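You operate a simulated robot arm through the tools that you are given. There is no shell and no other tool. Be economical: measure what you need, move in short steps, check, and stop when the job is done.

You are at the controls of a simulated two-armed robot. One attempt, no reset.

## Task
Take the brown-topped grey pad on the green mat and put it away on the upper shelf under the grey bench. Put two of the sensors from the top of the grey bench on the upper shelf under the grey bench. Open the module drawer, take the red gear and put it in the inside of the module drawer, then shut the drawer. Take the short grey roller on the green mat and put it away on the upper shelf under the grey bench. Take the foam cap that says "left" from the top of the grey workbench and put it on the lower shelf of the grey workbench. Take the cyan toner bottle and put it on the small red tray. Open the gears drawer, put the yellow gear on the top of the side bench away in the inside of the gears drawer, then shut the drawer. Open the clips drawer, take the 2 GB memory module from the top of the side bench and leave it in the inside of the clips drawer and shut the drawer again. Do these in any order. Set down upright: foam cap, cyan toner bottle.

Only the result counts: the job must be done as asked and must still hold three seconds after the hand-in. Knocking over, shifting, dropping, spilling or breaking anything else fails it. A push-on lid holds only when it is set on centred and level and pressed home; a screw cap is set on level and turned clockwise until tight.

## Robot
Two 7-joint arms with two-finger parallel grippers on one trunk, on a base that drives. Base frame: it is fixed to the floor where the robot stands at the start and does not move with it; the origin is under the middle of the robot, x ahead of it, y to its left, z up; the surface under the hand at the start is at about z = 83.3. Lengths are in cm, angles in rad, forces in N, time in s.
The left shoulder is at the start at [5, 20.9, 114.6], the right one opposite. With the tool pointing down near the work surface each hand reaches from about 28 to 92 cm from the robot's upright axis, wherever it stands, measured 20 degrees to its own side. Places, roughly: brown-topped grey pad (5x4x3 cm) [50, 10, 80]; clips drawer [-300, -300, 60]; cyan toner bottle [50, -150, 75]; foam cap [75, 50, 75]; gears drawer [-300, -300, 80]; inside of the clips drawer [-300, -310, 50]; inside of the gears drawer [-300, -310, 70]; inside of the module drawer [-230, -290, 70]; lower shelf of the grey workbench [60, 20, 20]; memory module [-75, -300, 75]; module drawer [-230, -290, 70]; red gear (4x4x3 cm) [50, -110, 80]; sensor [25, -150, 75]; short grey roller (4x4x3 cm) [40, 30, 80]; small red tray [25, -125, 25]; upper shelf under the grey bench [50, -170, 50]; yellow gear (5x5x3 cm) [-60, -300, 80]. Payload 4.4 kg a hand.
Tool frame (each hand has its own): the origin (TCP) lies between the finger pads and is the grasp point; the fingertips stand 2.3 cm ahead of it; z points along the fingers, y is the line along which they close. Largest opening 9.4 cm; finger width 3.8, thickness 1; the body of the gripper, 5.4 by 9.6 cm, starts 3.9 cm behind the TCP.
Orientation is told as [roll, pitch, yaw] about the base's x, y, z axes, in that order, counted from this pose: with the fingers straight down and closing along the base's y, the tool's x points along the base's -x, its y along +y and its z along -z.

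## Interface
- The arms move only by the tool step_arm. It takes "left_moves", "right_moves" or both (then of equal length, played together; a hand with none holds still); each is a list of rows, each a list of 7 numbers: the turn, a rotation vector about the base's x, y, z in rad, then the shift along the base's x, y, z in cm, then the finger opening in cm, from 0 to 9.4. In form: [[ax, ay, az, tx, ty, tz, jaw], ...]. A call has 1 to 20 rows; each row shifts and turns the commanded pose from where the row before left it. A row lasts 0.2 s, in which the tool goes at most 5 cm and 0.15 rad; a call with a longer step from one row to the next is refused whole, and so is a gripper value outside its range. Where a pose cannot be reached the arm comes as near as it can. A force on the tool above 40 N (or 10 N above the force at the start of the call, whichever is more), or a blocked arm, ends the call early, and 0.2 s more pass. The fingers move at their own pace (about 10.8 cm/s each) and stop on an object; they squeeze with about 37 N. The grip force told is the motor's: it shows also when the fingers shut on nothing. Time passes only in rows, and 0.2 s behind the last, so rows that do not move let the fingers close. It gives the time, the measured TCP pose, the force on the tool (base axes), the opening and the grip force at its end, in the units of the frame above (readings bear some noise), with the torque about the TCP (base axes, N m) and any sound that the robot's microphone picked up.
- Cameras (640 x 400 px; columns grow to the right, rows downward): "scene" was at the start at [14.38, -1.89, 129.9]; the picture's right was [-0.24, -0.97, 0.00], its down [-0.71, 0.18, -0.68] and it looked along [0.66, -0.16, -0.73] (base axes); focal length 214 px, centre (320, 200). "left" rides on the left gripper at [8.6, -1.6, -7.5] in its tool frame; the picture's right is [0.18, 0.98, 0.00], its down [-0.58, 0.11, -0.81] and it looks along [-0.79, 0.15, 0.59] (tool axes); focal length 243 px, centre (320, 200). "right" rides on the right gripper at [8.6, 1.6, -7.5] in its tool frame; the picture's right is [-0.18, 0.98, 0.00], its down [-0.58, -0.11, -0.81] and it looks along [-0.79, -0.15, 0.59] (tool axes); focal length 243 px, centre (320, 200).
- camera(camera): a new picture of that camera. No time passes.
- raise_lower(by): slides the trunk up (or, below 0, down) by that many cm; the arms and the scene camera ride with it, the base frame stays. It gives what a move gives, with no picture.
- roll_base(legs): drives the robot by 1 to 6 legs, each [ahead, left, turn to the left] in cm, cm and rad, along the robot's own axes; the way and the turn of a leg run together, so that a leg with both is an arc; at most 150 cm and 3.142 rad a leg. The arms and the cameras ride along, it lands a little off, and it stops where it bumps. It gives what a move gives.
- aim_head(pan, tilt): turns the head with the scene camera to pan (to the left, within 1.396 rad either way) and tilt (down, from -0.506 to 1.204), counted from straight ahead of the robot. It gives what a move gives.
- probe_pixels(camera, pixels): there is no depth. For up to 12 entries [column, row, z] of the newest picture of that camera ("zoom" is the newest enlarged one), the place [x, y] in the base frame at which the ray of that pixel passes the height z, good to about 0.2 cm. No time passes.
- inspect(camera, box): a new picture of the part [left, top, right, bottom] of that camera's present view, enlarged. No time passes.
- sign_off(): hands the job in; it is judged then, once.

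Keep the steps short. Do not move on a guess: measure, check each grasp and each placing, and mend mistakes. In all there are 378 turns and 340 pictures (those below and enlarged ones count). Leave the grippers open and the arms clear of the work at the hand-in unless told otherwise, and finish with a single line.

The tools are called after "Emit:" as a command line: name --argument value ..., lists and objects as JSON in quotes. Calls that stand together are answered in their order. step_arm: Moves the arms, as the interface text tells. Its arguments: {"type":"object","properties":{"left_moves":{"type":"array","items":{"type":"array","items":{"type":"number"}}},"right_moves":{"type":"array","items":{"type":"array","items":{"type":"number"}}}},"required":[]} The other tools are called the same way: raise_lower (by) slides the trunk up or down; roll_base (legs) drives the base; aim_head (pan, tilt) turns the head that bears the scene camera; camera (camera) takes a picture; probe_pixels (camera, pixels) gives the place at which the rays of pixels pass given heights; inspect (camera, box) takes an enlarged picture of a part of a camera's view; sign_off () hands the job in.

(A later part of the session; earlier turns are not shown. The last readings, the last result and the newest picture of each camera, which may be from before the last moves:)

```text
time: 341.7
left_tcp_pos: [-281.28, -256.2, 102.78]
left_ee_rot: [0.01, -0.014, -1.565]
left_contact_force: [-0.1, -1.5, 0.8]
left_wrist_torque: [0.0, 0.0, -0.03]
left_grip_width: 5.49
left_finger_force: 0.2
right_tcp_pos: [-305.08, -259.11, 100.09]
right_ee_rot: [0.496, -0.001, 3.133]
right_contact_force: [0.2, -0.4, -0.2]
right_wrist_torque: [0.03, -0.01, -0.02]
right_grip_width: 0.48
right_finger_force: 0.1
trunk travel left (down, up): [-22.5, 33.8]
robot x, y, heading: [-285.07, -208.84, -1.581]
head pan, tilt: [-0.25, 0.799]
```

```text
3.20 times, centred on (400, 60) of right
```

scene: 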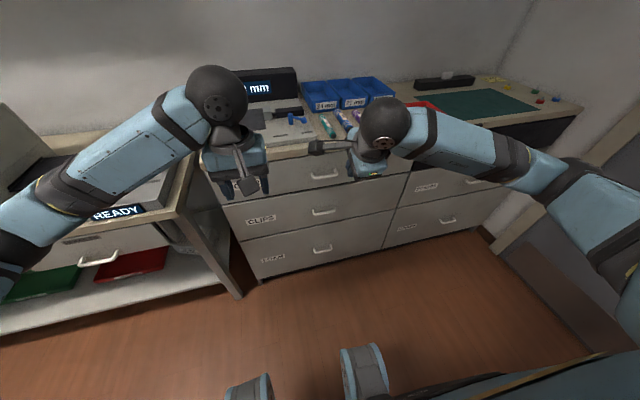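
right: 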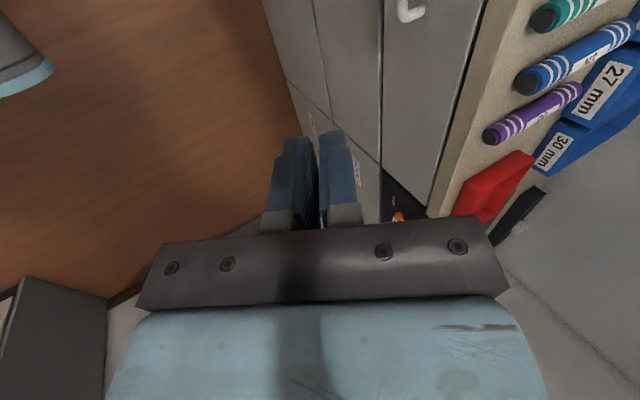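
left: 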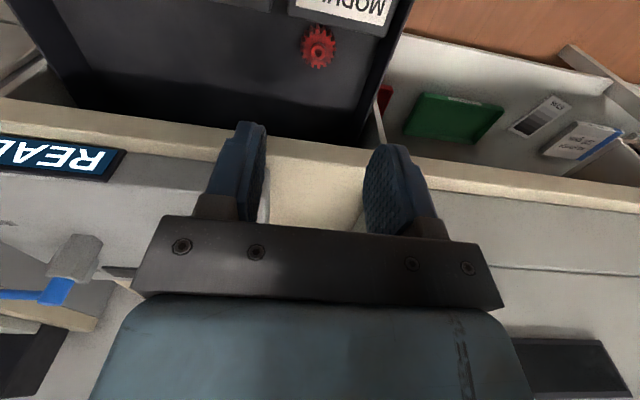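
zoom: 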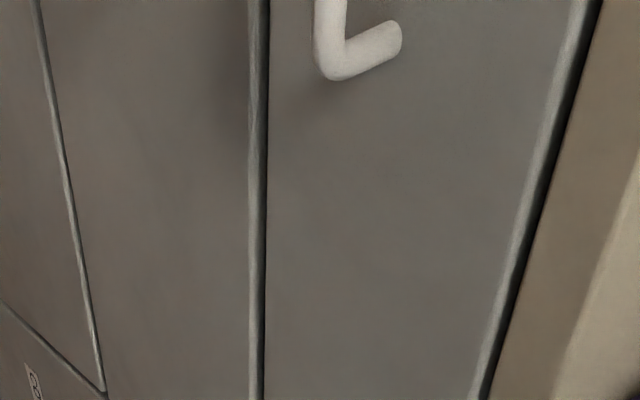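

Untilt the right hand to look straight down for the handle's y.

Emit:
step_arm --right_moves '[[0.125, 0, 0, 1, -3, 0.5, 2.5], [0.125, 0, 0, 1, -3, 0.5, 2.5], [0.125, 0, 0, 1, -3, 0.5, 2.5], [0.125, 0, 0, 1, -2, 0.5, 2.5]]' --left_moves '[[0, 0, 0, 3, 2, 0, 5.5], [0, 0, 0, 3, 2, 0, 5.5], [0, 0, 0, 3, 2, 0, 5.5], [0, 0, 0, 3, 2, 0, 5.5]]'

Emit:
camera --camera "right"

Emit:
camera --camera "scene"

```text
time: 342.7
left_tcp_pos: [-269.16, -248.04, 102.62]
left_ee_rot: [0.01, -0.014, -1.564]
left_contact_force: [0.3, -0.1, 0.1]
left_wrist_torque: [0.03, 0.03, -0.02]
left_grip_width: 5.51
left_finger_force: 0.0
right_tcp_pos: [-301.01, -270.16, 101.98]
right_ee_rot: [-0.005, -0.006, 3.136]
right_contact_force: [-0.6, -0.1, 0.0]
right_wrist_torque: [0.03, 0.01, 0.01]
right_grip_width: 2.49
right_finger_force: 0.0
trunk travel left (down, up): [-22.5, 33.8]
robot x, y, heading: [-284.48, -208.77, -1.582]
head pan, tilt: [-0.25, 0.799]
```

```text
132 pictures are left
```

right: 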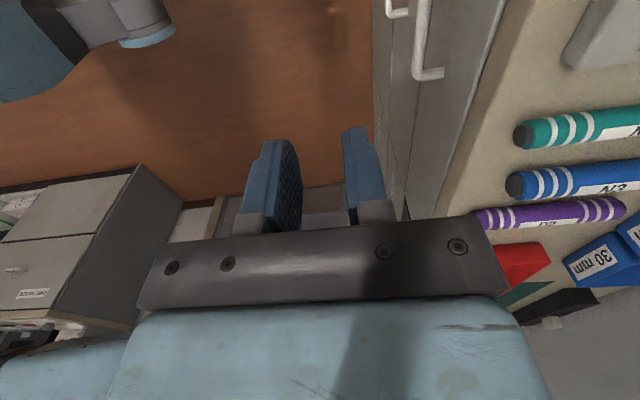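

```text
131 pictures are left
```

scene: 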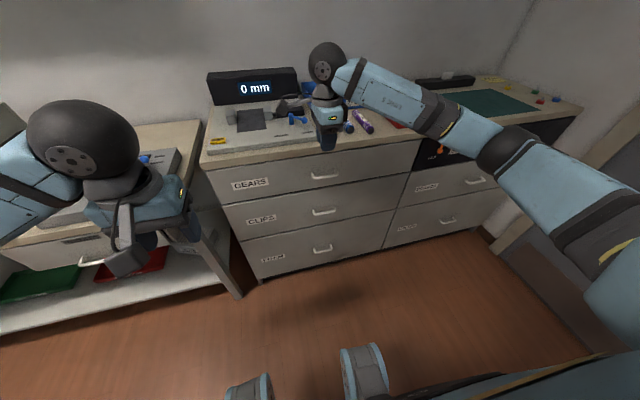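

Emit:
probe_pixels --camera "right" --pixels '[[418, 45, 76], [418, 45, 78], [418, 45, 80], [388, 8, 58], [388, 8, 60], [388, 8, 62], [462, 160, 88], [445, 60, 88], [416, 72, 78], [388, 14, 60]]'

Emit:
probe_pixels --camera "scene" --pixels '[[325.5, 177, 76], [325.5, 177, 78], [325.5, 177, 80], [324.6, 212.7, 58], [324.6, 212.7, 60], [324.6, 212.7, 62]]'

Emit:
inspect --camera "right" --box '[360, 0, 520, 100]'

```text
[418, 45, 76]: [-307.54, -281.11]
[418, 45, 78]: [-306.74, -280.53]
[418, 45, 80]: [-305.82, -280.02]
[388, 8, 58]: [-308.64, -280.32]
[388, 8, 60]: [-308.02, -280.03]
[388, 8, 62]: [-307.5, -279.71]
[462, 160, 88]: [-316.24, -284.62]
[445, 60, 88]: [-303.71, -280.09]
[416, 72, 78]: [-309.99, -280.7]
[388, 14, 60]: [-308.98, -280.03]
```

```text
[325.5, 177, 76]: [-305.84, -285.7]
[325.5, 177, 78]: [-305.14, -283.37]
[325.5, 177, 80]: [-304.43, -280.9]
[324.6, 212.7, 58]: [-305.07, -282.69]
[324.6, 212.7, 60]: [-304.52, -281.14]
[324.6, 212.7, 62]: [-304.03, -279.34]
```

```text
4.00 times, centred on (440, 50) of right
```

zoom: 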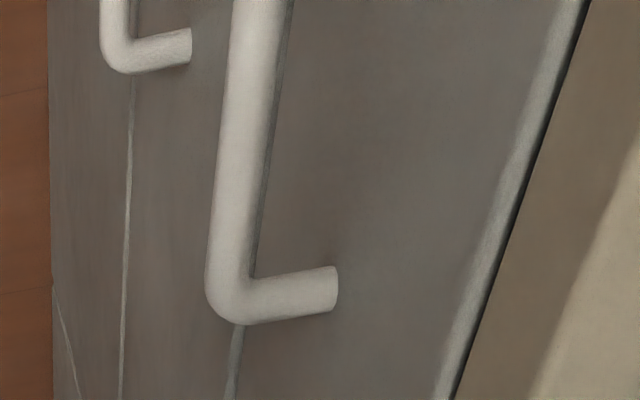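

Clips bar ≈(−304, −279.8, z 61.6); gears bar z≈81. Lower the trunk 11, and approach the clips handle with tilt 0.5.

Emit:
raise_lower --by -11

Emit:
step_arm --right_moves '[[-0.125, 0, 0, -1, 3, 0, 3.2], [-0.125, 0, 0, -1, 3, -1, 3.2], [-0.125, 0, 0, -1, 2, -3, 3.2], [-0.125, 0, 0, 0, 0, -4, 3.2], [0, 0, 0, 0, -2, -4, 3.2], [0, 0, 0, 0, -3, -3, 3.2], [0, 0, 0, 0, -3, -3, 3.2], [0, 0, 0, 0, -3, -3, 3.2]]'

Emit:
camera --camera "right"

```text
time: 344.2
left_tcp_pos: [-269.32, -248.07, 91.51]
left_ee_rot: [0.009, -0.015, -1.563]
left_contact_force: [-0.5, -0.6, 1.0]
left_wrist_torque: [-0.01, 0.03, -0.02]
left_grip_width: 5.48
left_finger_force: 0.0
right_tcp_pos: [-301.03, -270.1, 90.98]
right_ee_rot: [-0.003, -0.006, 3.135]
right_contact_force: [-0.1, -0.2, 0.2]
right_wrist_torque: [-0.02, 0.02, -0.03]
right_grip_width: 2.51
right_finger_force: 0.1
trunk travel left (down, up): [-11.5, 44.8]
robot x, y, heading: [-284.86, -208.65, -1.579]
head pan, tilt: [-0.25, 0.799]
```

```text
time: 346.0
left_tcp_pos: [-269.32, -248.14, 91.48]
left_ee_rot: [0.01, -0.014, -1.568]
left_contact_force: [-0.2, 0.4, 0.4]
left_wrist_torque: [-0.02, 0.01, -0.01]
left_grip_width: 5.5
left_finger_force: 0.0
right_tcp_pos: [-304.1, -273.3, 69.9]
right_ee_rot: [0.497, 0.0, 3.135]
right_contact_force: [-0.5, 0.0, 0.6]
right_wrist_torque: [0.01, 0.0, 0.0]
right_grip_width: 3.22
right_finger_force: 0.1
trunk travel left (down, up): [-11.5, 44.8]
robot x, y, heading: [-284.94, -208.94, -1.578]
head pan, tilt: [-0.25, 0.799]
```

```text
129 pictures are left
```

right: 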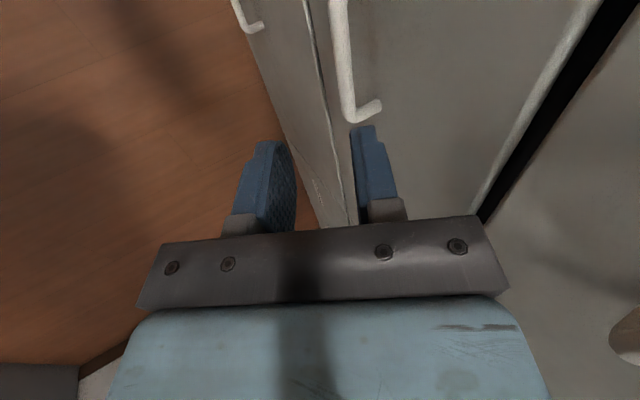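

Image agrees with the estimate. Align sideways and insert.

Emit:
step_arm --right_moves '[[0, 0, 0, 0, -1.65, 0.9, 3.2], [0, 0, 0, 0, -1.2, -2.2, 3.2], [0, 0, 0, 0, -1.2, -2.2, 3.2], [0, 0, 0, 0, -1.2, -2.2, 3.2], [0, 0, 0, 0, 0, 0, 3.2]]'

Emit:
camera --camera "right"

```text
time: 347.2
left_tcp_pos: [-269.3, -248.04, 91.56]
left_ee_rot: [0.01, -0.014, -1.565]
left_contact_force: [-1.3, 0.5, 0.5]
left_wrist_torque: [0.01, -0.01, 0.0]
left_grip_width: 5.5
left_finger_force: 0.0
right_tcp_pos: [-304.02, -278.73, 64.16]
right_ee_rot: [0.495, 0.0, 3.133]
right_contact_force: [0.0, -0.6, 0.3]
right_wrist_torque: [0.03, -0.03, -0.02]
right_grip_width: 3.2
right_finger_force: 0.2
trunk travel left (down, up): [-11.5, 44.8]
robot x, y, heading: [-284.97, -208.38, -1.578]
head pan, tilt: [-0.25, 0.799]
```

```text
128 pictures are left
```

right: 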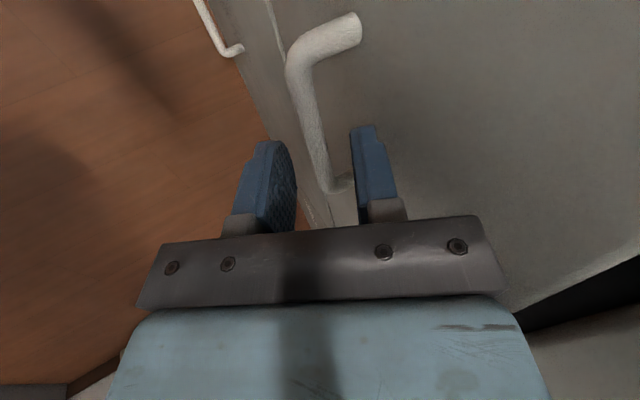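

Bar sits between the fingers. Final insertion and close.

Emit:
step_arm --right_moves '[[0, 0, 0, 0, -0.6, -1.1, 3.2], [0, 0, 0, 0, -0.5, -0.9, 3.2], [0, 0, 0, 0, 0, 0, 1.5], [0, 0, 0, 0, 0, 0, 0.5], [0, 0, 0, 0, 0, 0, 0.5]]'

```text
time: 348.4
left_tcp_pos: [-269.37, -248.04, 91.51]
left_ee_rot: [0.011, -0.015, -1.566]
left_contact_force: [-0.6, -0.4, -0.8]
left_wrist_torque: [0.02, 0.0, 0.03]
left_grip_width: 5.5
left_finger_force: 0.1
right_tcp_pos: [-304.11, -279.57, 61.96]
right_ee_rot: [0.494, -0.002, 3.135]
right_contact_force: [-1.8, 15.2, -5.7]
right_wrist_torque: [0.14, 0.93, 1.51]
right_grip_width: 1.22
right_finger_force: 45.6
trunk travel left (down, up): [-11.5, 44.8]
robot x, y, heading: [-285.0, -208.59, -1.581]
head pan, tilt: [-0.25, 0.799]
```

Gripped. Pull by driving back.

Emit:
roll_base --legs '[[-12, 0, 0]]'

Emit:
camera --camera "scene"

```text
time: 349.6
left_tcp_pos: [-269.16, -236.41, 91.66]
left_ee_rot: [0.011, -0.015, -1.565]
left_contact_force: [0.4, -0.1, -0.9]
left_wrist_torque: [-0.03, -0.01, 0.01]
left_grip_width: 5.51
left_finger_force: 0.2
right_tcp_pos: [-304.01, -267.93, 62.06]
right_ee_rot: [0.495, -0.002, 3.132]
right_contact_force: [-14.2, 0.2, -10.8]
right_wrist_torque: [0.0, 0.93, 1.45]
right_grip_width: 1.22
right_finger_force: 44.5
trunk travel left (down, up): [-11.5, 44.8]
robot x, y, heading: [-284.73, -196.54, -1.582]
head pan, tilt: [-0.25, 0.799]
```

```text
127 pictures are left
```

scene: 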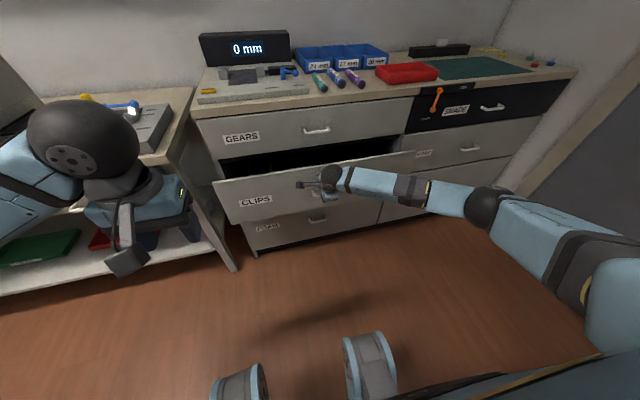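

Opening. Another 10 cm with the base.

Emit:
roll_base --legs '[[-11, 0, 0]]'

Emit:
camera --camera "scene"

Emit:
inspect --camera "scene" --box '[200, 120, 440, 260]'

```text
time: 350.8
left_tcp_pos: [-269.23, -225.29, 91.49]
left_ee_rot: [0.009, -0.013, -1.568]
left_contact_force: [0.8, 0.2, 0.2]
left_wrist_torque: [0.01, -0.02, 0.0]
left_grip_width: 5.49
left_finger_force: 0.1
right_tcp_pos: [-304.08, -256.79, 62.06]
right_ee_rot: [0.495, -0.004, 3.131]
right_contact_force: [2.7, -0.1, -8.2]
right_wrist_torque: [0.01, 0.83, 1.54]
right_grip_width: 1.24
right_finger_force: 45.0
trunk travel left (down, up): [-11.5, 44.8]
robot x, y, heading: [-284.71, -185.69, -1.58]
head pan, tilt: [-0.25, 0.799]
```

```text
126 pictures are left
```

scene: 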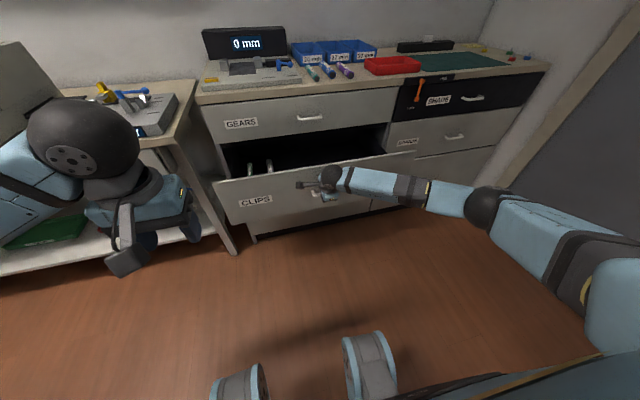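

```text
2.67 times, centred on (320, 190) of scene
```

zoom: 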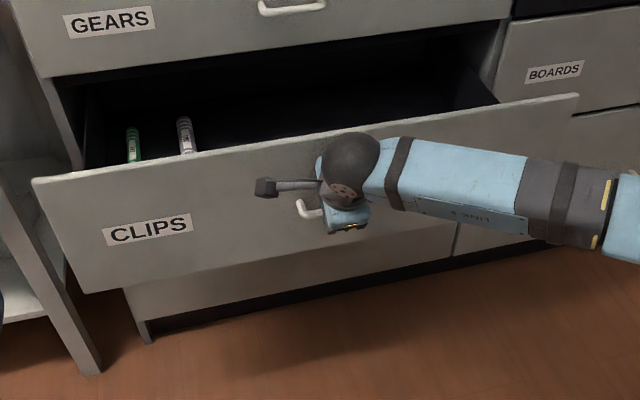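

Clips drawer open 23 cm. Release and retract, then go for the yellow gear and the 2 GB module.

Emit:
step_arm --right_moves '[[0, 0, 0, 0, 0, 0, 3.4], [0, 0, 0, 0, 0, 0, 3.4], [0, 0, 0, 0, 1, 1.8, 3.4], [0, 0, 0, 0, 2, 3.6, 3.4], [0, 0, 0, 0, 2, 3.6, 3.4], [0, 0, 0, 0, 1, 4, 3.4], [0, 0, 0, 0, 1, 4, 3.4], [0, 0, 0, 0, 0, 4.5, 3.4], [0, 0, 0, 0, 0, 4.5, 3.4]]'

Emit:
raise_lower --by 11

Emit:
inspect --camera "scene" --box '[190, 110, 450, 270]'

```text
time: 352.8
left_tcp_pos: [-269.18, -225.3, 91.48]
left_ee_rot: [0.007, -0.016, -1.567]
left_contact_force: [0.1, -0.4, -0.1]
left_wrist_torque: [-0.01, 0.0, 0.03]
left_grip_width: 5.49
left_finger_force: 0.1
right_tcp_pos: [-303.91, -249.79, 88.33]
right_ee_rot: [0.496, -0.004, 3.131]
right_contact_force: [0.0, -0.2, -0.2]
right_wrist_torque: [-0.01, -0.01, 0.0]
right_grip_width: 3.4
right_finger_force: 0.1
trunk travel left (down, up): [-11.5, 44.8]
robot x, y, heading: [-284.73, -185.73, -1.578]
head pan, tilt: [-0.25, 0.799]
```

```text
time: 354.2
left_tcp_pos: [-269.15, -225.21, 102.61]
left_ee_rot: [0.008, -0.015, -1.567]
left_contact_force: [0.0, 0.3, 0.4]
left_wrist_torque: [0.01, -0.03, -0.04]
left_grip_width: 5.49
left_finger_force: 0.0
right_tcp_pos: [-303.78, -249.8, 99.09]
right_ee_rot: [0.495, -0.005, 3.132]
right_contact_force: [0.4, -0.8, -0.5]
right_wrist_torque: [-0.01, -0.02, 0.03]
right_grip_width: 3.38
right_finger_force: 0.0
trunk travel left (down, up): [-22.5, 33.8]
robot x, y, heading: [-284.86, -185.44, -1.58]
head pan, tilt: [-0.25, 0.799]
```

```text
2.46 times, centred on (320, 190) of scene
```

zoom: 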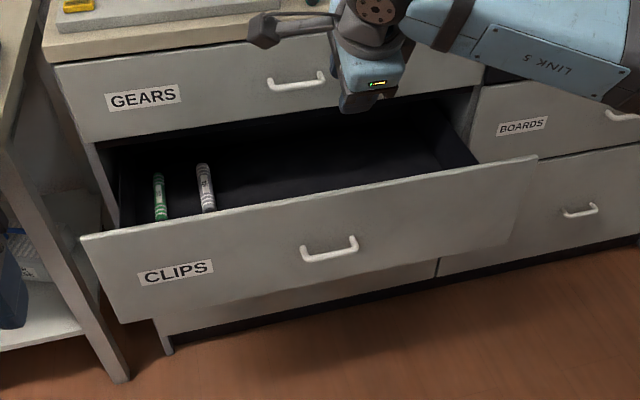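

Emit:
step_arm --right_moves '[[0.125, 0, 0, 0, 3, 2, 3.4], [0.125, 0, 0, 0, 3, 2, 3.4], [0.125, 0, 0, 0, 3, 2, 3.4], [0.125, 0, 0, 0, 3, 2, 3.4]]'

Emit:
roll_base --legs '[[24, 0, 0], [0, 110, 0], [0, 95, 0]]'

Emit:
aim_head --pan 0.0 --tilt 0.8

Emit:
camera --camera "scene"

```text
time: 355.2
left_tcp_pos: [-269.15, -225.2, 102.51]
left_ee_rot: [0.009, -0.013, -1.568]
left_contact_force: [0.1, 0.5, -0.1]
left_wrist_torque: [0.0, -0.01, -0.04]
left_grip_width: 5.52
left_finger_force: 0.0
right_tcp_pos: [-303.88, -237.72, 107.12]
right_ee_rot: [-0.006, -0.01, 3.134]
right_contact_force: [-0.7, -0.9, -0.9]
right_wrist_torque: [-0.05, -0.02, -0.02]
right_grip_width: 3.39
right_finger_force: 0.0
trunk travel left (down, up): [-22.5, 33.8]
robot x, y, heading: [-284.59, -185.6, -1.579]
head pan, tilt: [-0.25, 0.799]
```

```text
time: 375.1
left_tcp_pos: [-60.85, -253.82, 102.5]
left_ee_rot: [0.008, -0.015, -1.582]
left_contact_force: [-0.4, -0.7, -0.2]
left_wrist_torque: [0.07, 0.0, 0.04]
left_grip_width: 5.51
left_finger_force: 0.2
right_tcp_pos: [-96.02, -265.99, 107.09]
right_ee_rot: [-0.004, -0.008, 3.12]
right_contact_force: [-0.6, -0.5, 0.0]
right_wrist_torque: [0.0, 0.06, 0.01]
right_grip_width: 3.43
right_finger_force: 0.0
trunk travel left (down, up): [-22.5, 33.8]
robot x, y, heading: [-75.97, -214.11, -1.594]
head pan, tilt: [-0.25, 0.799]
```

```text
time: 375.9
left_tcp_pos: [-60.96, -253.85, 102.57]
left_ee_rot: [0.009, -0.014, -1.582]
left_contact_force: [-0.2, 0.6, 0.8]
left_wrist_torque: [0.04, 0.01, 0.01]
left_grip_width: 5.5
left_finger_force: 0.1
right_tcp_pos: [-96.0, -265.77, 106.95]
right_ee_rot: [-0.003, -0.009, 3.12]
right_contact_force: [0.1, 0.2, -0.6]
right_wrist_torque: [-0.01, -0.02, 0.02]
right_grip_width: 3.37
right_finger_force: 0.0
trunk travel left (down, up): [-22.5, 33.8]
robot x, y, heading: [-76.26, -213.7, -1.594]
head pan, tilt: [0.0, 0.799]
```

```text
123 pictures are left
```

scene: 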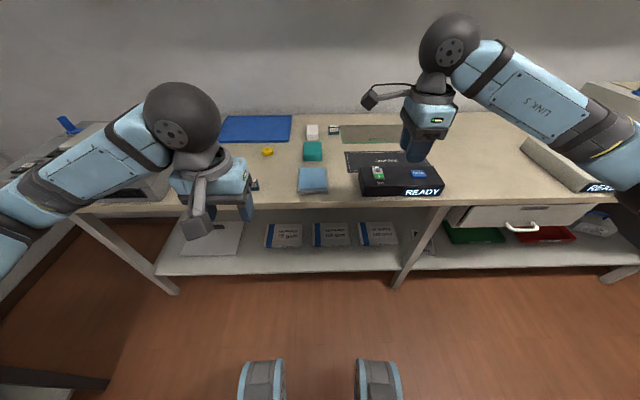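

Emit:
roll_base --legs '[[0, 30, 0.02]]'

Emit:
aim_head --pan -0.2 --tilt 0.85

Emit:
camera --camera "scene"

Emit:
camera --camera "right"

```text
time: 379.1
left_tcp_pos: [-30.32, -253.76, 102.54]
left_ee_rot: [0.009, -0.013, -1.557]
left_contact_force: [-0.3, -0.1, -0.5]
left_wrist_torque: [0.03, 0.0, 0.0]
left_grip_width: 5.49
left_finger_force: 0.1
right_tcp_pos: [-64.9, -266.61, 107.04]
right_ee_rot: [-0.004, -0.008, -3.14]
right_contact_force: [0.4, 1.0, -0.5]
right_wrist_torque: [0.0, 0.0, 0.04]
right_grip_width: 3.42
right_finger_force: 0.1
trunk travel left (down, up): [-22.5, 33.8]
robot x, y, heading: [-46.41, -214.42, -1.567]
head pan, tilt: [0.0, 0.799]
```

```text
time: 379.8
left_tcp_pos: [-30.31, -253.67, 102.5]
left_ee_rot: [0.009, -0.013, -1.558]
left_contact_force: [0.4, 0.1, 0.5]
left_wrist_torque: [0.04, 0.04, 0.02]
left_grip_width: 5.46
left_finger_force: 0.0
right_tcp_pos: [-65.01, -266.59, 107.02]
right_ee_rot: [-0.003, -0.008, -3.14]
right_contact_force: [0.8, -0.8, -0.4]
right_wrist_torque: [-0.02, -0.02, -0.05]
right_grip_width: 3.41
right_finger_force: 0.1
trunk travel left (down, up): [-22.5, 33.8]
robot x, y, heading: [-46.24, -214.33, -1.565]
head pan, tilt: [-0.201, 0.85]
```

```text
122 pictures are left
```

scene: 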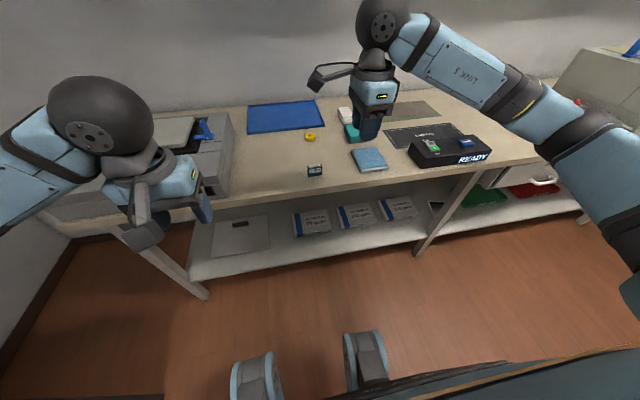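

```text
121 pictures are left
```

right: 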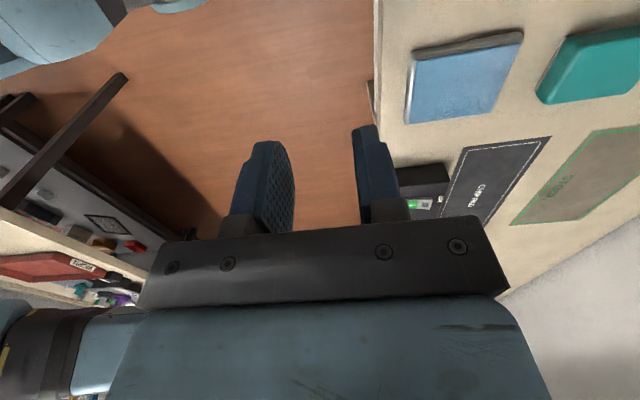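

Emit:
inspect --camera "scene" --box '[280, 120, 360, 190]'

```text
5.71 times, centred on (320, 155) of scene
```

zoom: 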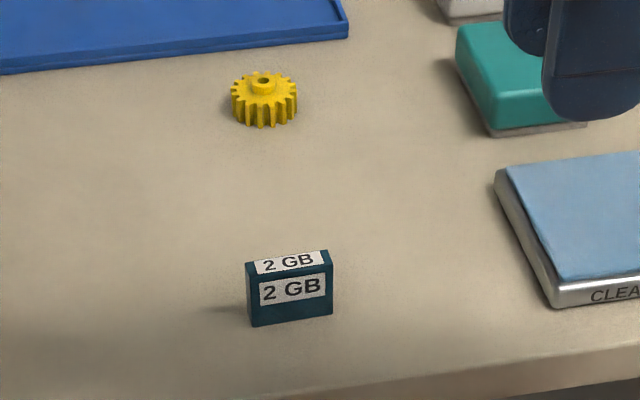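

Emit:
probe_pixels --camera "zoom" --pixels '[[251, 326, 82.5], [332, 312, 82.5], [246, 277, 86], [330, 262, 86], [248, 264, 86], [327, 250, 86], [251, 326, 81], [264, 80, 85], [265, 128, 82.5], [231, 100, 84], [298, 100, 84]]'

```text
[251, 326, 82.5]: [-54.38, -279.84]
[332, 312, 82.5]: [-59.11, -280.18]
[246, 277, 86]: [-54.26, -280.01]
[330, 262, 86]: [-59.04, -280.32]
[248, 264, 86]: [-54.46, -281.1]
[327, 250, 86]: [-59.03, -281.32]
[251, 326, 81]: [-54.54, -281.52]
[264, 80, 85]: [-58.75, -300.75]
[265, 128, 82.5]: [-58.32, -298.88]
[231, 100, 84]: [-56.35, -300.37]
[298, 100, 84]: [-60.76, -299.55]
```

2 GB module ≈(−56.7,−280.6), top z≈86. Bring the right hand above it.

Emit:
step_arm --right_moves '[[0, 0, 0, 1.4, -2.33, -2.2, 4], [0, 0, 0, 1.4, -2.33, -2.2, 4], [0, 0, 0, 1.4, -2.33, -2.2, 4], [0, 0, 0, 1.4, -2.33, -2.2, 4], [0, 0, 0, 1.4, -2.33, -2.2, 4], [0, 0, 0, 1.4, -2.33, -2.2, 4]]'

Emit:
camera --camera "right"

```text
time: 381.2
left_tcp_pos: [-30.4, -253.92, 102.38]
left_ee_rot: [0.008, -0.015, -1.558]
left_contact_force: [-0.1, 1.6, 0.4]
left_wrist_torque: [-0.01, 0.03, 0.01]
left_grip_width: 5.48
left_finger_force: 0.1
right_tcp_pos: [-56.58, -280.74, 93.71]
right_ee_rot: [-0.005, -0.008, -3.14]
right_contact_force: [0.1, -0.3, -1.0]
right_wrist_torque: [0.01, -0.03, 0.0]
right_grip_width: 3.99
right_finger_force: 0.1
trunk travel left (down, up): [-22.5, 33.8]
robot x, y, heading: [-46.66, -214.26, -1.573]
head pan, tilt: [-0.201, 0.85]
```

```text
119 pictures are left
```

right: 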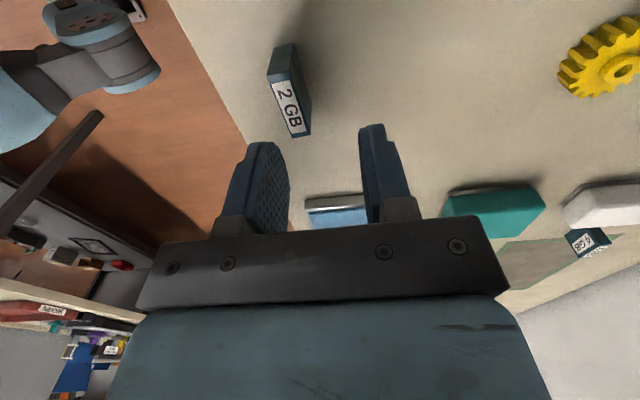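

Emit:
probe_pixels --camera "right" --pixels '[[291, 108, 86], [275, 80, 86], [305, 134, 86], [270, 82, 86], [298, 135, 86], [291, 108, 84.5], [310, 95, 82.5], [605, 55, 85]]'

Emit:
inspect --camera "right" --box '[240, 30, 360, 150]'

```text
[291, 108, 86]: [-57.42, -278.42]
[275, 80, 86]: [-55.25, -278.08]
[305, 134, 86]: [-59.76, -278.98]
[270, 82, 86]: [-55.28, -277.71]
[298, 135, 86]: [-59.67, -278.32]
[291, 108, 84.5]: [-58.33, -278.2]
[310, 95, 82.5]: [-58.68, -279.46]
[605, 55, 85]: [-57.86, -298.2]
```

```text
3.33 times, centred on (300, 90) of right
```

zoom: 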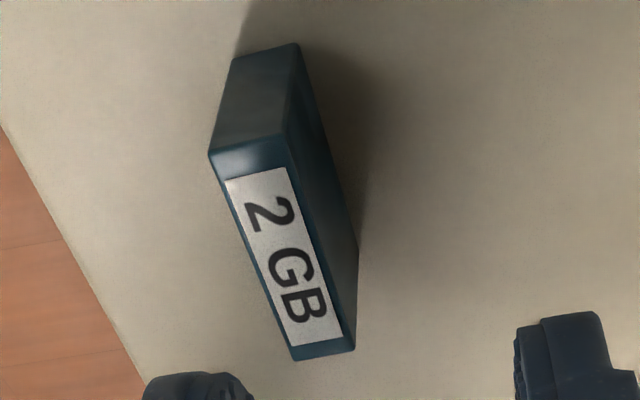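

Both views intersect at top z≈88, centre (−56.4,−278.65). Correct and descend.

Emit:
step_arm --right_moves '[[0, 0, 0.12, 0.2, 2.1, 0, 4.4], [0, 0, 0, 0, 0, -2.5, 4.4], [0, 0, 0, 0, 0, -1, 4.4]]'

Emit:
camera --camera "right"

```text
time: 382.0
left_tcp_pos: [-30.26, -253.67, 102.66]
left_ee_rot: [0.008, -0.013, -1.557]
left_contact_force: [1.2, -0.5, 0.1]
left_wrist_torque: [0.01, 0.03, -0.05]
left_grip_width: 5.51
left_finger_force: 0.1
right_tcp_pos: [-56.49, -278.57, 90.26]
right_ee_rot: [-0.003, -0.009, -3.02]
right_contact_force: [0.1, 0.6, 0.2]
right_wrist_torque: [-0.02, 0.0, 0.02]
right_grip_width: 4.4
right_finger_force: 0.1
trunk travel left (down, up): [-22.5, 33.8]
robot x, y, heading: [-46.36, -214.55, -1.567]
head pan, tilt: [-0.201, 0.85]
```

```text
117 pictures are left
```

right: 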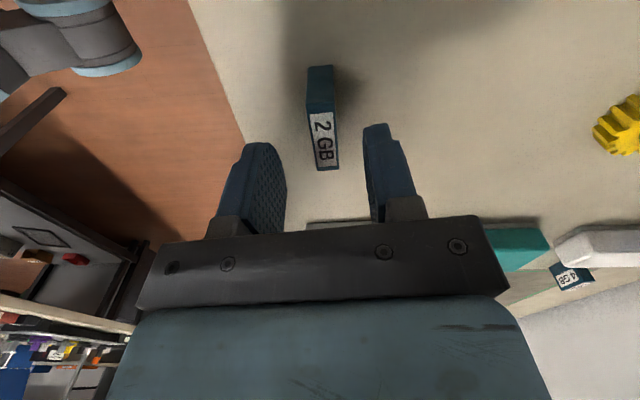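

Emit:
step_arm --right_moves '[[0, 0, 0, 0, 0, -1.5, 4.4], [0, 0, 0, 0, 0, -1.3, 4.4], [0, 0, 0, 0, 0, 0, 2], [0, 0, 0, 0, 0, 0, 0.5], [0, 0, 0, 0, 0, 0, 0.5]]'

Emit:
camera --camera "right"

```text
time: 383.2
left_tcp_pos: [-30.33, -253.78, 102.57]
left_ee_rot: [0.009, -0.014, -1.557]
left_contact_force: [-0.6, -0.2, -0.1]
left_wrist_torque: [-0.04, 0.01, 0.0]
left_grip_width: 5.48
left_finger_force: 0.0
right_tcp_pos: [-56.44, -278.66, 87.47]
right_ee_rot: [-0.003, -0.009, -3.018]
right_contact_force: [0.1, 0.9, -0.6]
right_wrist_torque: [0.0, 0.03, 0.0]
right_grip_width: 1.3
right_finger_force: 36.9
trunk travel left (down, up): [-22.5, 33.8]
robot x, y, heading: [-46.65, -214.45, -1.577]
head pan, tilt: [-0.201, 0.85]
```

```text
116 pictures are left
```

right: 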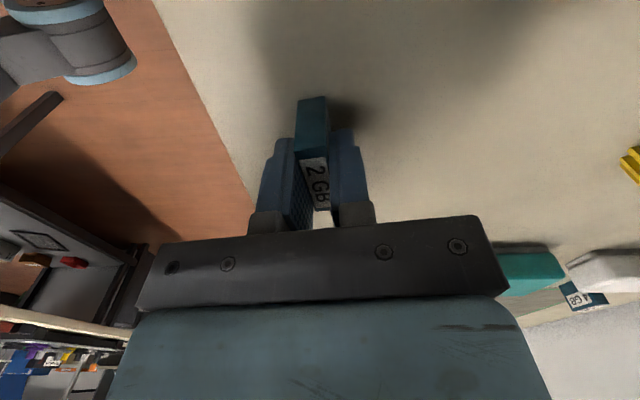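

Held (1.3 cm). Lift, and drive right 30 so that the left hand can take the yellow gear.

Emit:
step_arm --right_moves '[[0, 0, 0, 0, 0, 1.5, 0.5], [0, 0, 0, 0, 0, 4, 0.5], [0, 0, 0, 0, 1, 4, 0.5], [0, 0, 0, 0, 2, 4, 0.5], [0, 0, 0, 0, 3, 4, 0.5], [0, 0, 0, -2, 3, 2, 0.5], [0, 0, 0, -4, 2, 1, 0.5], [0, 0, 0, -4, 2, 0, 0.5]]'

Emit:
roll_base --legs '[[6, -26, 0]]'

Emit:
aim_head --pan 0.1 --tilt 0.8

Emit:
camera --camera "scene"

Emit:
camera --camera "right"

```text
time: 385.0
left_tcp_pos: [-30.43, -253.8, 102.55]
left_ee_rot: [0.009, -0.014, -1.558]
left_contact_force: [-0.9, 0.3, -0.8]
left_wrist_torque: [0.0, -0.01, -0.02]
left_grip_width: 5.5
left_finger_force: 0.0
right_tcp_pos: [-66.45, -265.53, 108.0]
right_ee_rot: [-0.004, -0.007, -3.019]
right_contact_force: [-0.1, -0.5, 0.1]
right_wrist_torque: [0.0, -0.02, 0.04]
right_grip_width: 1.28
right_finger_force: 37.1
trunk travel left (down, up): [-22.5, 33.8]
robot x, y, heading: [-46.39, -214.3, -1.569]
head pan, tilt: [-0.201, 0.85]
```

```text
time: 387.9
left_tcp_pos: [-55.74, -259.74, 102.53]
left_ee_rot: [0.011, -0.013, -1.555]
left_contact_force: [0.5, -0.3, -0.3]
left_wrist_torque: [0.01, -0.01, 0.01]
left_grip_width: 5.51
left_finger_force: 0.0
right_tcp_pos: [-91.64, -271.55, 108.06]
right_ee_rot: [-0.002, -0.008, -3.018]
right_contact_force: [1.0, 0.4, -0.7]
right_wrist_torque: [0.01, -0.01, 0.01]
right_grip_width: 1.26
right_finger_force: 37.3
trunk travel left (down, up): [-22.5, 33.8]
robot x, y, heading: [-71.84, -220.52, -1.567]
head pan, tilt: [-0.201, 0.85]
```

```text
time: 388.7
left_tcp_pos: [-55.89, -259.77, 102.47]
left_ee_rot: [0.009, -0.014, -1.556]
left_contact_force: [0.2, -0.1, 0.0]
left_wrist_torque: [0.02, -0.01, 0.01]
left_grip_width: 5.51
left_finger_force: 0.1
right_tcp_pos: [-91.75, -271.55, 108.09]
right_ee_rot: [-0.004, -0.009, -3.017]
right_contact_force: [0.4, -0.4, -1.2]
right_wrist_torque: [-0.03, -0.03, -0.02]
right_grip_width: 1.28
right_finger_force: 37.4
trunk travel left (down, up): [-22.5, 33.8]
robot x, y, heading: [-71.42, -220.8, -1.566]
head pan, tilt: [0.099, 0.799]
```

```text
115 pictures are left
```

scene: 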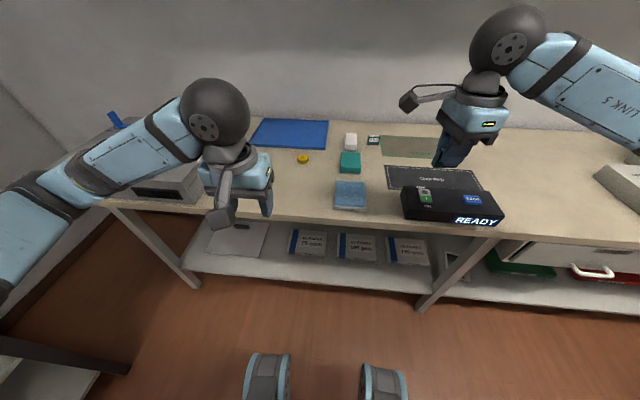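

```text
114 pictures are left
```

right: 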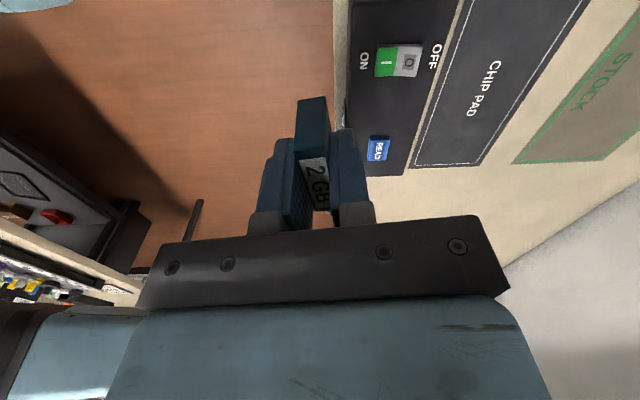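

Emit:
step_arm --left_moves '[[0, 0, 0, -0.2, -4.2, 0, 6.8], [0, 0, 0, -0.2, -4.2, 0, 6.8], [0, 0, 0, -0.2, -4.2, 0, 6.8], [0, 0, 0, -0.2, -4.2, 0, 6.8], [0, 0, 0, -0.2, -4.2, 0, 6.8], [0, 0, 0, -0.2, -4.2, 0, 6.8], [0, 0, 0, -0.2, -4.2, 0, 6.8], [0, 0, 0, -0.2, -4.2, -1, 6.8], [0, 0, 0, -0.2, -2, -2, 6.8]]'

Emit:
camera --camera "left"

Emit:
inspect --camera "scene" --box '[260, 120, 350, 180]'

```text
time: 390.7
left_tcp_pos: [-57.48, -295.36, 99.53]
left_ee_rot: [0.007, -0.014, -1.556]
left_contact_force: [0.3, -0.7, 0.6]
left_wrist_torque: [0.01, 0.0, -0.01]
left_grip_width: 6.81
left_finger_force: 0.0
right_tcp_pos: [-91.73, -271.58, 108.03]
right_ee_rot: [-0.004, -0.01, -3.017]
right_contact_force: [-1.0, 0.1, -0.6]
right_wrist_torque: [-0.01, -0.01, 0.02]
right_grip_width: 1.29
right_finger_force: 36.8
trunk travel left (down, up): [-22.5, 33.8]
robot x, y, heading: [-71.93, -220.12, -1.567]
head pan, tilt: [0.099, 0.799]
```

```text
113 pictures are left
```

left: 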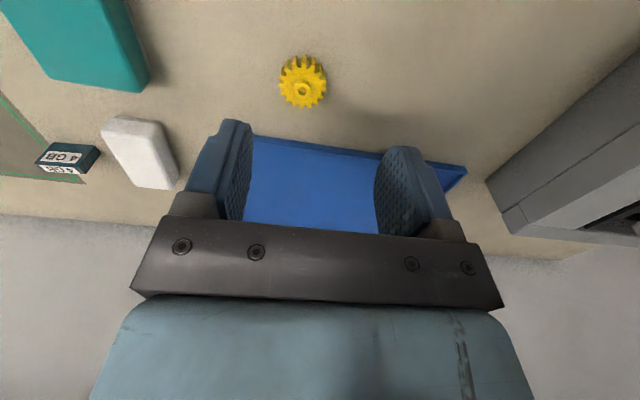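

```text
6.67 times, centred on (305, 150) of scene
```

zoom: 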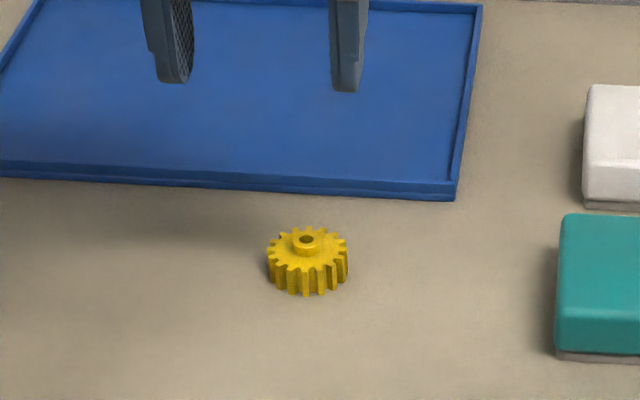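

Emit:
probe_pixels --camera "left" --pixels '[[302, 91, 87], [302, 91, 86], [304, 84, 85.5], [279, 84, 85.5], [327, 82, 85.5]]'

Emit:
probe_pixels --camera "zoom" --pixels '[[307, 240, 87], [307, 240, 86], [307, 240, 85], [307, 296, 84], [268, 262, 85], [347, 262, 85]]'

```text
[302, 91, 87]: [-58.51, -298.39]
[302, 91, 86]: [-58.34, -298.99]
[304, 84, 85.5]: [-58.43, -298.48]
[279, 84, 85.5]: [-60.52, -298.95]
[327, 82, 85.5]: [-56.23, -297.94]
```

```text
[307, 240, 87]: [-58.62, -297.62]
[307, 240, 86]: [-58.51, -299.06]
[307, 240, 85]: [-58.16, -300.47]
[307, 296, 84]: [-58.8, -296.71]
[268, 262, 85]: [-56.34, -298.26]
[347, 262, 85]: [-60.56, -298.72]
```

Gear centre (−58.4,−298.8). Descend.

Emit:
step_arm --left_moves '[[0, 0, 0, -0.5, -1.8, -2, 6.8], [0, 0, 0, -0.45, -1.6, -3, 6.8], [0, 0, 0, 0, 0, -3, 6.8], [0, 0, 0, 0, 0, -2, 6.8]]'

Emit:
camera --camera "left"

```text
time: 391.7
left_tcp_pos: [-58.49, -298.67, 89.5]
left_ee_rot: [0.009, -0.013, -1.554]
left_contact_force: [0.2, 0.2, -0.2]
left_wrist_torque: [0.0, -0.01, -0.02]
left_grip_width: 6.82
left_finger_force: 0.1
right_tcp_pos: [-91.76, -271.46, 108.09]
right_ee_rot: [-0.005, -0.009, -3.017]
right_contact_force: [-0.7, -0.7, -1.1]
right_wrist_torque: [-0.01, 0.01, 0.04]
right_grip_width: 1.28
right_finger_force: 36.9
trunk travel left (down, up): [-22.5, 33.8]
robot x, y, heading: [-71.78, -220.36, -1.572]
head pan, tilt: [0.099, 0.799]
```

```text
111 pictures are left
```

left: 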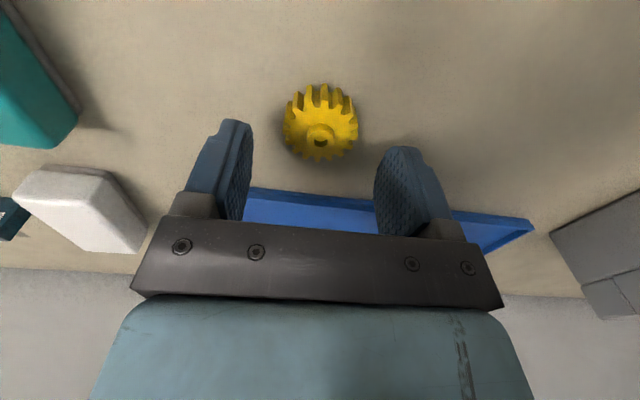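

Emit:
step_arm --left_moves '[[0, 0, 0, 0, -0.3, -1.5, 6.8], [0, 0, 0, 0, 0, -1.3, 6.8], [0, 0, 0, 0, 0, 0, 4], [0, 0, 0, 0, 0, 0, 2.5], [0, 0, 0, 0, 0, 0, 2.5], [0, 0, 0, 0, 0, 1.5, 2.5], [0, 0, 0, 0, 0, 4, 2.5], [0, 0, 0, 0, 1, 4, 2.5], [0, 0, 0, 0, 3, 3, 2.5]]'

Emit:
camera --camera "left"

```text
time: 393.7
left_tcp_pos: [-58.47, -294.92, 99.34]
left_ee_rot: [0.01, -0.013, -1.551]
left_contact_force: [0.5, 0.8, -0.2]
left_wrist_torque: [-0.03, -0.03, 0.01]
left_grip_width: 4.0
left_finger_force: 37.3
right_tcp_pos: [-91.59, -271.4, 108.2]
right_ee_rot: [-0.003, -0.008, -3.016]
right_contact_force: [0.3, 0.9, 0.9]
right_wrist_torque: [-0.03, 0.01, 0.02]
right_grip_width: 1.27
right_finger_force: 37.3
trunk travel left (down, up): [-22.5, 33.8]
robot x, y, heading: [-71.57, -220.89, -1.57]
head pan, tilt: [0.099, 0.799]
```

```text
110 pictures are left
```

left: 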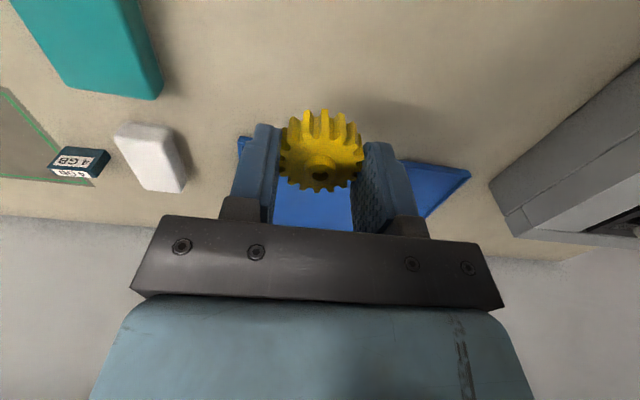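

Both held. Retract and drive to the cabinet.

Emit:
step_arm --left_moves '[[0, 0, 0, 0, 4, 1, 2.5], [0, 0, 0, 0, 4.5, 1, 2.5], [0, 0, 0, 0, 4.5, 1, 2.5], [0, 0, 0, 0, 4.5, 1, 2.5], [0, 0, 0, 0, 4.5, 1, 2.5], [0, 0, 0, 1, 4.5, 0, 2.5], [0, 0, 0, 1, 4.5, 0, 2.5], [0, 0, 0, 1, 4.5, 0, 2.5]]'

Emit:
roll_base --legs '[[-12, 0, 0], [0, -110, 0], [0, -98, 0]]'

Emit:
aim_head --pan -0.1 --tilt 0.85

Emit:
camera --camera "scene"

```text
time: 395.5
left_tcp_pos: [-55.27, -259.28, 104.28]
left_ee_rot: [0.009, -0.015, -1.555]
left_contact_force: [0.9, -1.4, 0.2]
left_wrist_torque: [-0.01, 0.0, -0.01]
left_grip_width: 3.97
left_finger_force: 36.9
right_tcp_pos: [-91.65, -271.48, 108.14]
right_ee_rot: [-0.002, -0.009, -3.017]
right_contact_force: [-0.6, 0.4, -0.5]
right_wrist_torque: [-0.05, -0.03, 0.02]
right_grip_width: 1.31
right_finger_force: 37.2
trunk travel left (down, up): [-22.5, 33.8]
robot x, y, heading: [-71.97, -220.2, -1.566]
head pan, tilt: [0.099, 0.799]
```

```text
time: 414.7
left_tcp_pos: [-262.58, -244.64, 104.3]
left_ee_rot: [0.01, -0.015, -1.577]
left_contact_force: [0.7, 0.0, -0.7]
left_wrist_torque: [-0.01, -0.03, 0.03]
left_grip_width: 4.08
left_finger_force: 37.9
right_tcp_pos: [-299.21, -255.81, 108.0]
right_ee_rot: [-0.003, -0.01, -3.04]
right_contact_force: [-0.8, -0.4, -0.1]
right_wrist_torque: [0.01, 0.02, -0.02]
right_grip_width: 1.29
right_finger_force: 37.2
trunk travel left (down, up): [-22.5, 33.8]
robot x, y, heading: [-278.09, -205.49, -1.588]
head pan, tilt: [0.099, 0.799]
```

```text
time: 415.4
left_tcp_pos: [-262.68, -244.54, 104.35]
left_ee_rot: [0.011, -0.013, -1.576]
left_contact_force: [-0.6, -0.2, -0.9]
left_wrist_torque: [-0.01, 0.02, 0.0]
left_grip_width: 4.08
left_finger_force: 37.0
right_tcp_pos: [-299.24, -255.92, 108.04]
right_ee_rot: [-0.006, -0.01, -3.04]
right_contact_force: [-0.1, -0.1, -0.8]
right_wrist_torque: [-0.04, -0.01, 0.03]
right_grip_width: 1.32
right_finger_force: 36.9
trunk travel left (down, up): [-22.5, 33.8]
robot x, y, heading: [-277.92, -205.21, -1.596]
head pan, tilt: [-0.099, 0.85]
```

```text
109 pictures are left
```

scene: 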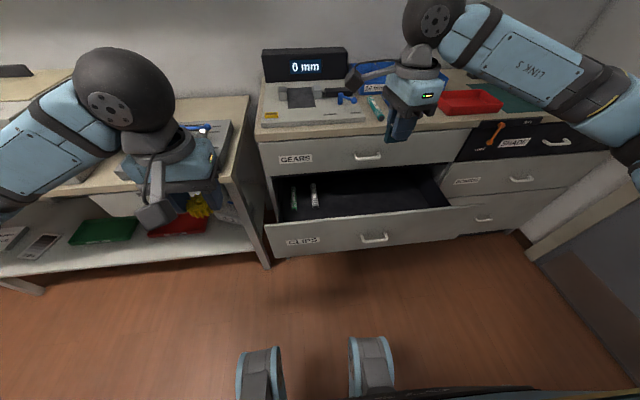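

Clips drawer still open. Lower the trunk and move the module above the open drawer at (−305,−271).

Emit:
raise_lower --by -11

Emit:
step_arm --right_moves '[[0, 0, 0.02, -1.5, -4, 0, 0.5], [0, 0, 0.02, -1.5, -4, 0, 0.5], [0, 0, 0.02, -1.5, -4, -2, 0.5], [0, 0, 0, -1.5, -3.2, -3, 0.5], [0, 0, 0, 0, 0, -4, 0.5]]'

Emit:
camera --camera "right"

Emit:
camera --camera "scene"

```text
time: 416.8
left_tcp_pos: [-262.48, -244.66, 93.31]
left_ee_rot: [0.008, -0.014, -1.578]
left_contact_force: [0.0, -0.5, -1.4]
left_wrist_torque: [-0.01, -0.03, 0.0]
left_grip_width: 4.07
left_finger_force: 36.7
right_tcp_pos: [-299.21, -255.85, 97.09]
right_ee_rot: [-0.005, -0.009, -3.04]
right_contact_force: [0.6, 0.2, -0.3]
right_wrist_torque: [0.04, 0.03, 0.02]
right_grip_width: 1.29
right_finger_force: 37.1
trunk travel left (down, up): [-11.5, 44.8]
robot x, y, heading: [-278.1, -205.01, -1.592]
head pan, tilt: [-0.099, 0.85]
```

```text
time: 418.0
left_tcp_pos: [-262.64, -244.69, 93.28]
left_ee_rot: [0.01, -0.015, -1.579]
left_contact_force: [-0.2, -1.2, 0.1]
left_wrist_torque: [0.01, -0.02, 0.0]
left_grip_width: 4.09
left_finger_force: 36.9
right_tcp_pos: [-305.2, -271.21, 87.91]
right_ee_rot: [-0.006, -0.008, -2.978]
right_contact_force: [-1.1, 0.7, -0.7]
right_wrist_torque: [0.04, 0.04, 0.01]
right_grip_width: 1.28
right_finger_force: 37.3
trunk travel left (down, up): [-11.5, 44.8]
robot x, y, heading: [-278.19, -205.41, -1.591]
head pan, tilt: [-0.099, 0.85]
```

```text
108 pictures are left
```

right: 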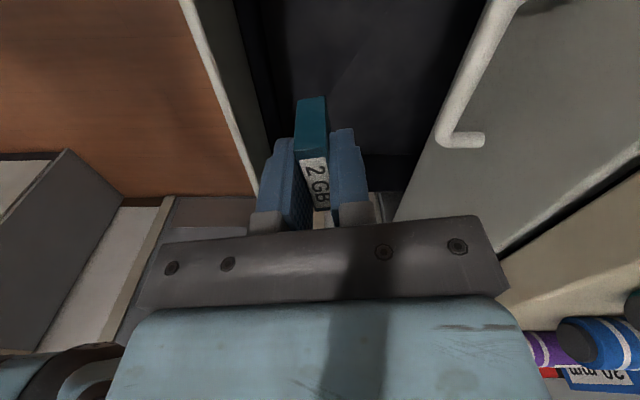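

```text
107 pictures are left
```

scene: 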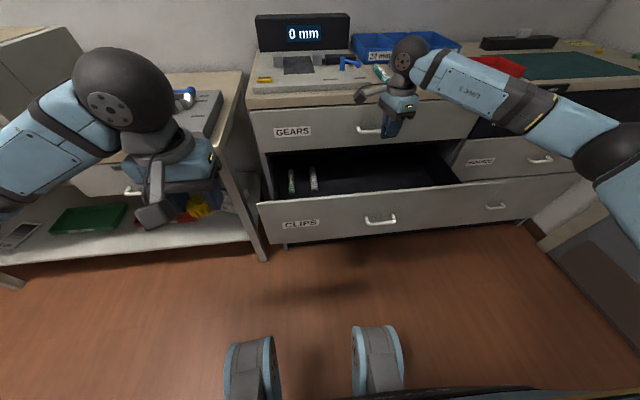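

Emit:
step_arm --right_moves '[[0, 0, -0.13, 0, 0.3, -3, 0.5], [0, 0, 0, 0, 0, -4, 0.5], [0, 0, 0, 0, 0, -4, 0.5], [0, 0, 0, 0, 0, -4, 0.5], [0, 0, 0, 0, 0, -3, 0.5]]'

Emit:
camera --camera "right"

Emit:
inspect --camera "scene" --box '[240, 80, 480, 240]'

```text
time: 419.2
left_tcp_pos: [-262.51, -244.64, 93.33]
left_ee_rot: [0.012, -0.014, -1.579]
left_contact_force: [-0.6, 0.0, 0.0]
left_wrist_torque: [0.0, 0.01, -0.01]
left_grip_width: 4.1
left_finger_force: 37.2
right_tcp_pos: [-305.17, -270.6, 69.82]
right_ee_rot: [-0.003, -0.008, -3.109]
right_contact_force: [0.3, -0.1, -0.2]
right_wrist_torque: [0.02, -0.02, 0.0]
right_grip_width: 1.28
right_finger_force: 37.3
trunk travel left (down, up): [-11.5, 44.8]
robot x, y, heading: [-278.17, -205.19, -1.59]
head pan, tilt: [-0.099, 0.85]
```

```text
106 pictures are left
```

right: 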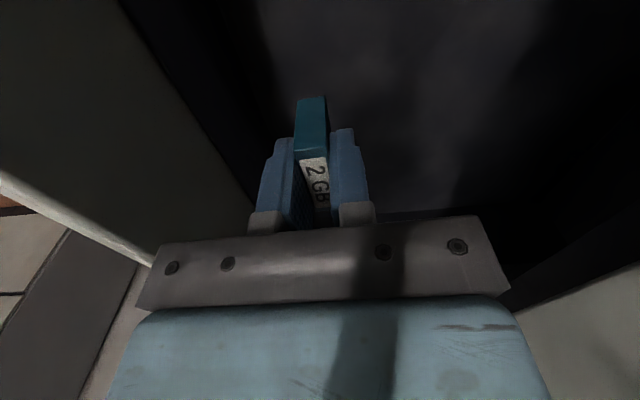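

```text
2.50 times, centred on (360, 160) of scene
```

zoom: 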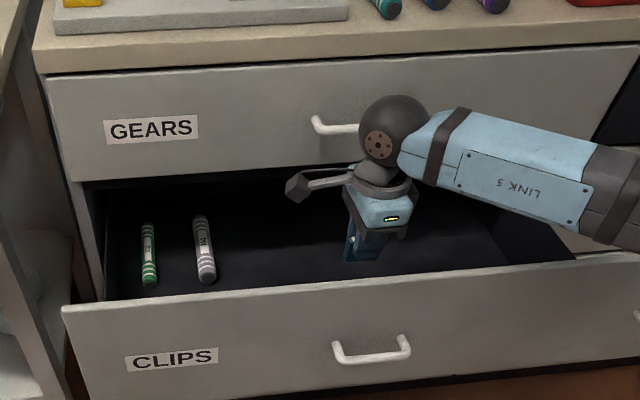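

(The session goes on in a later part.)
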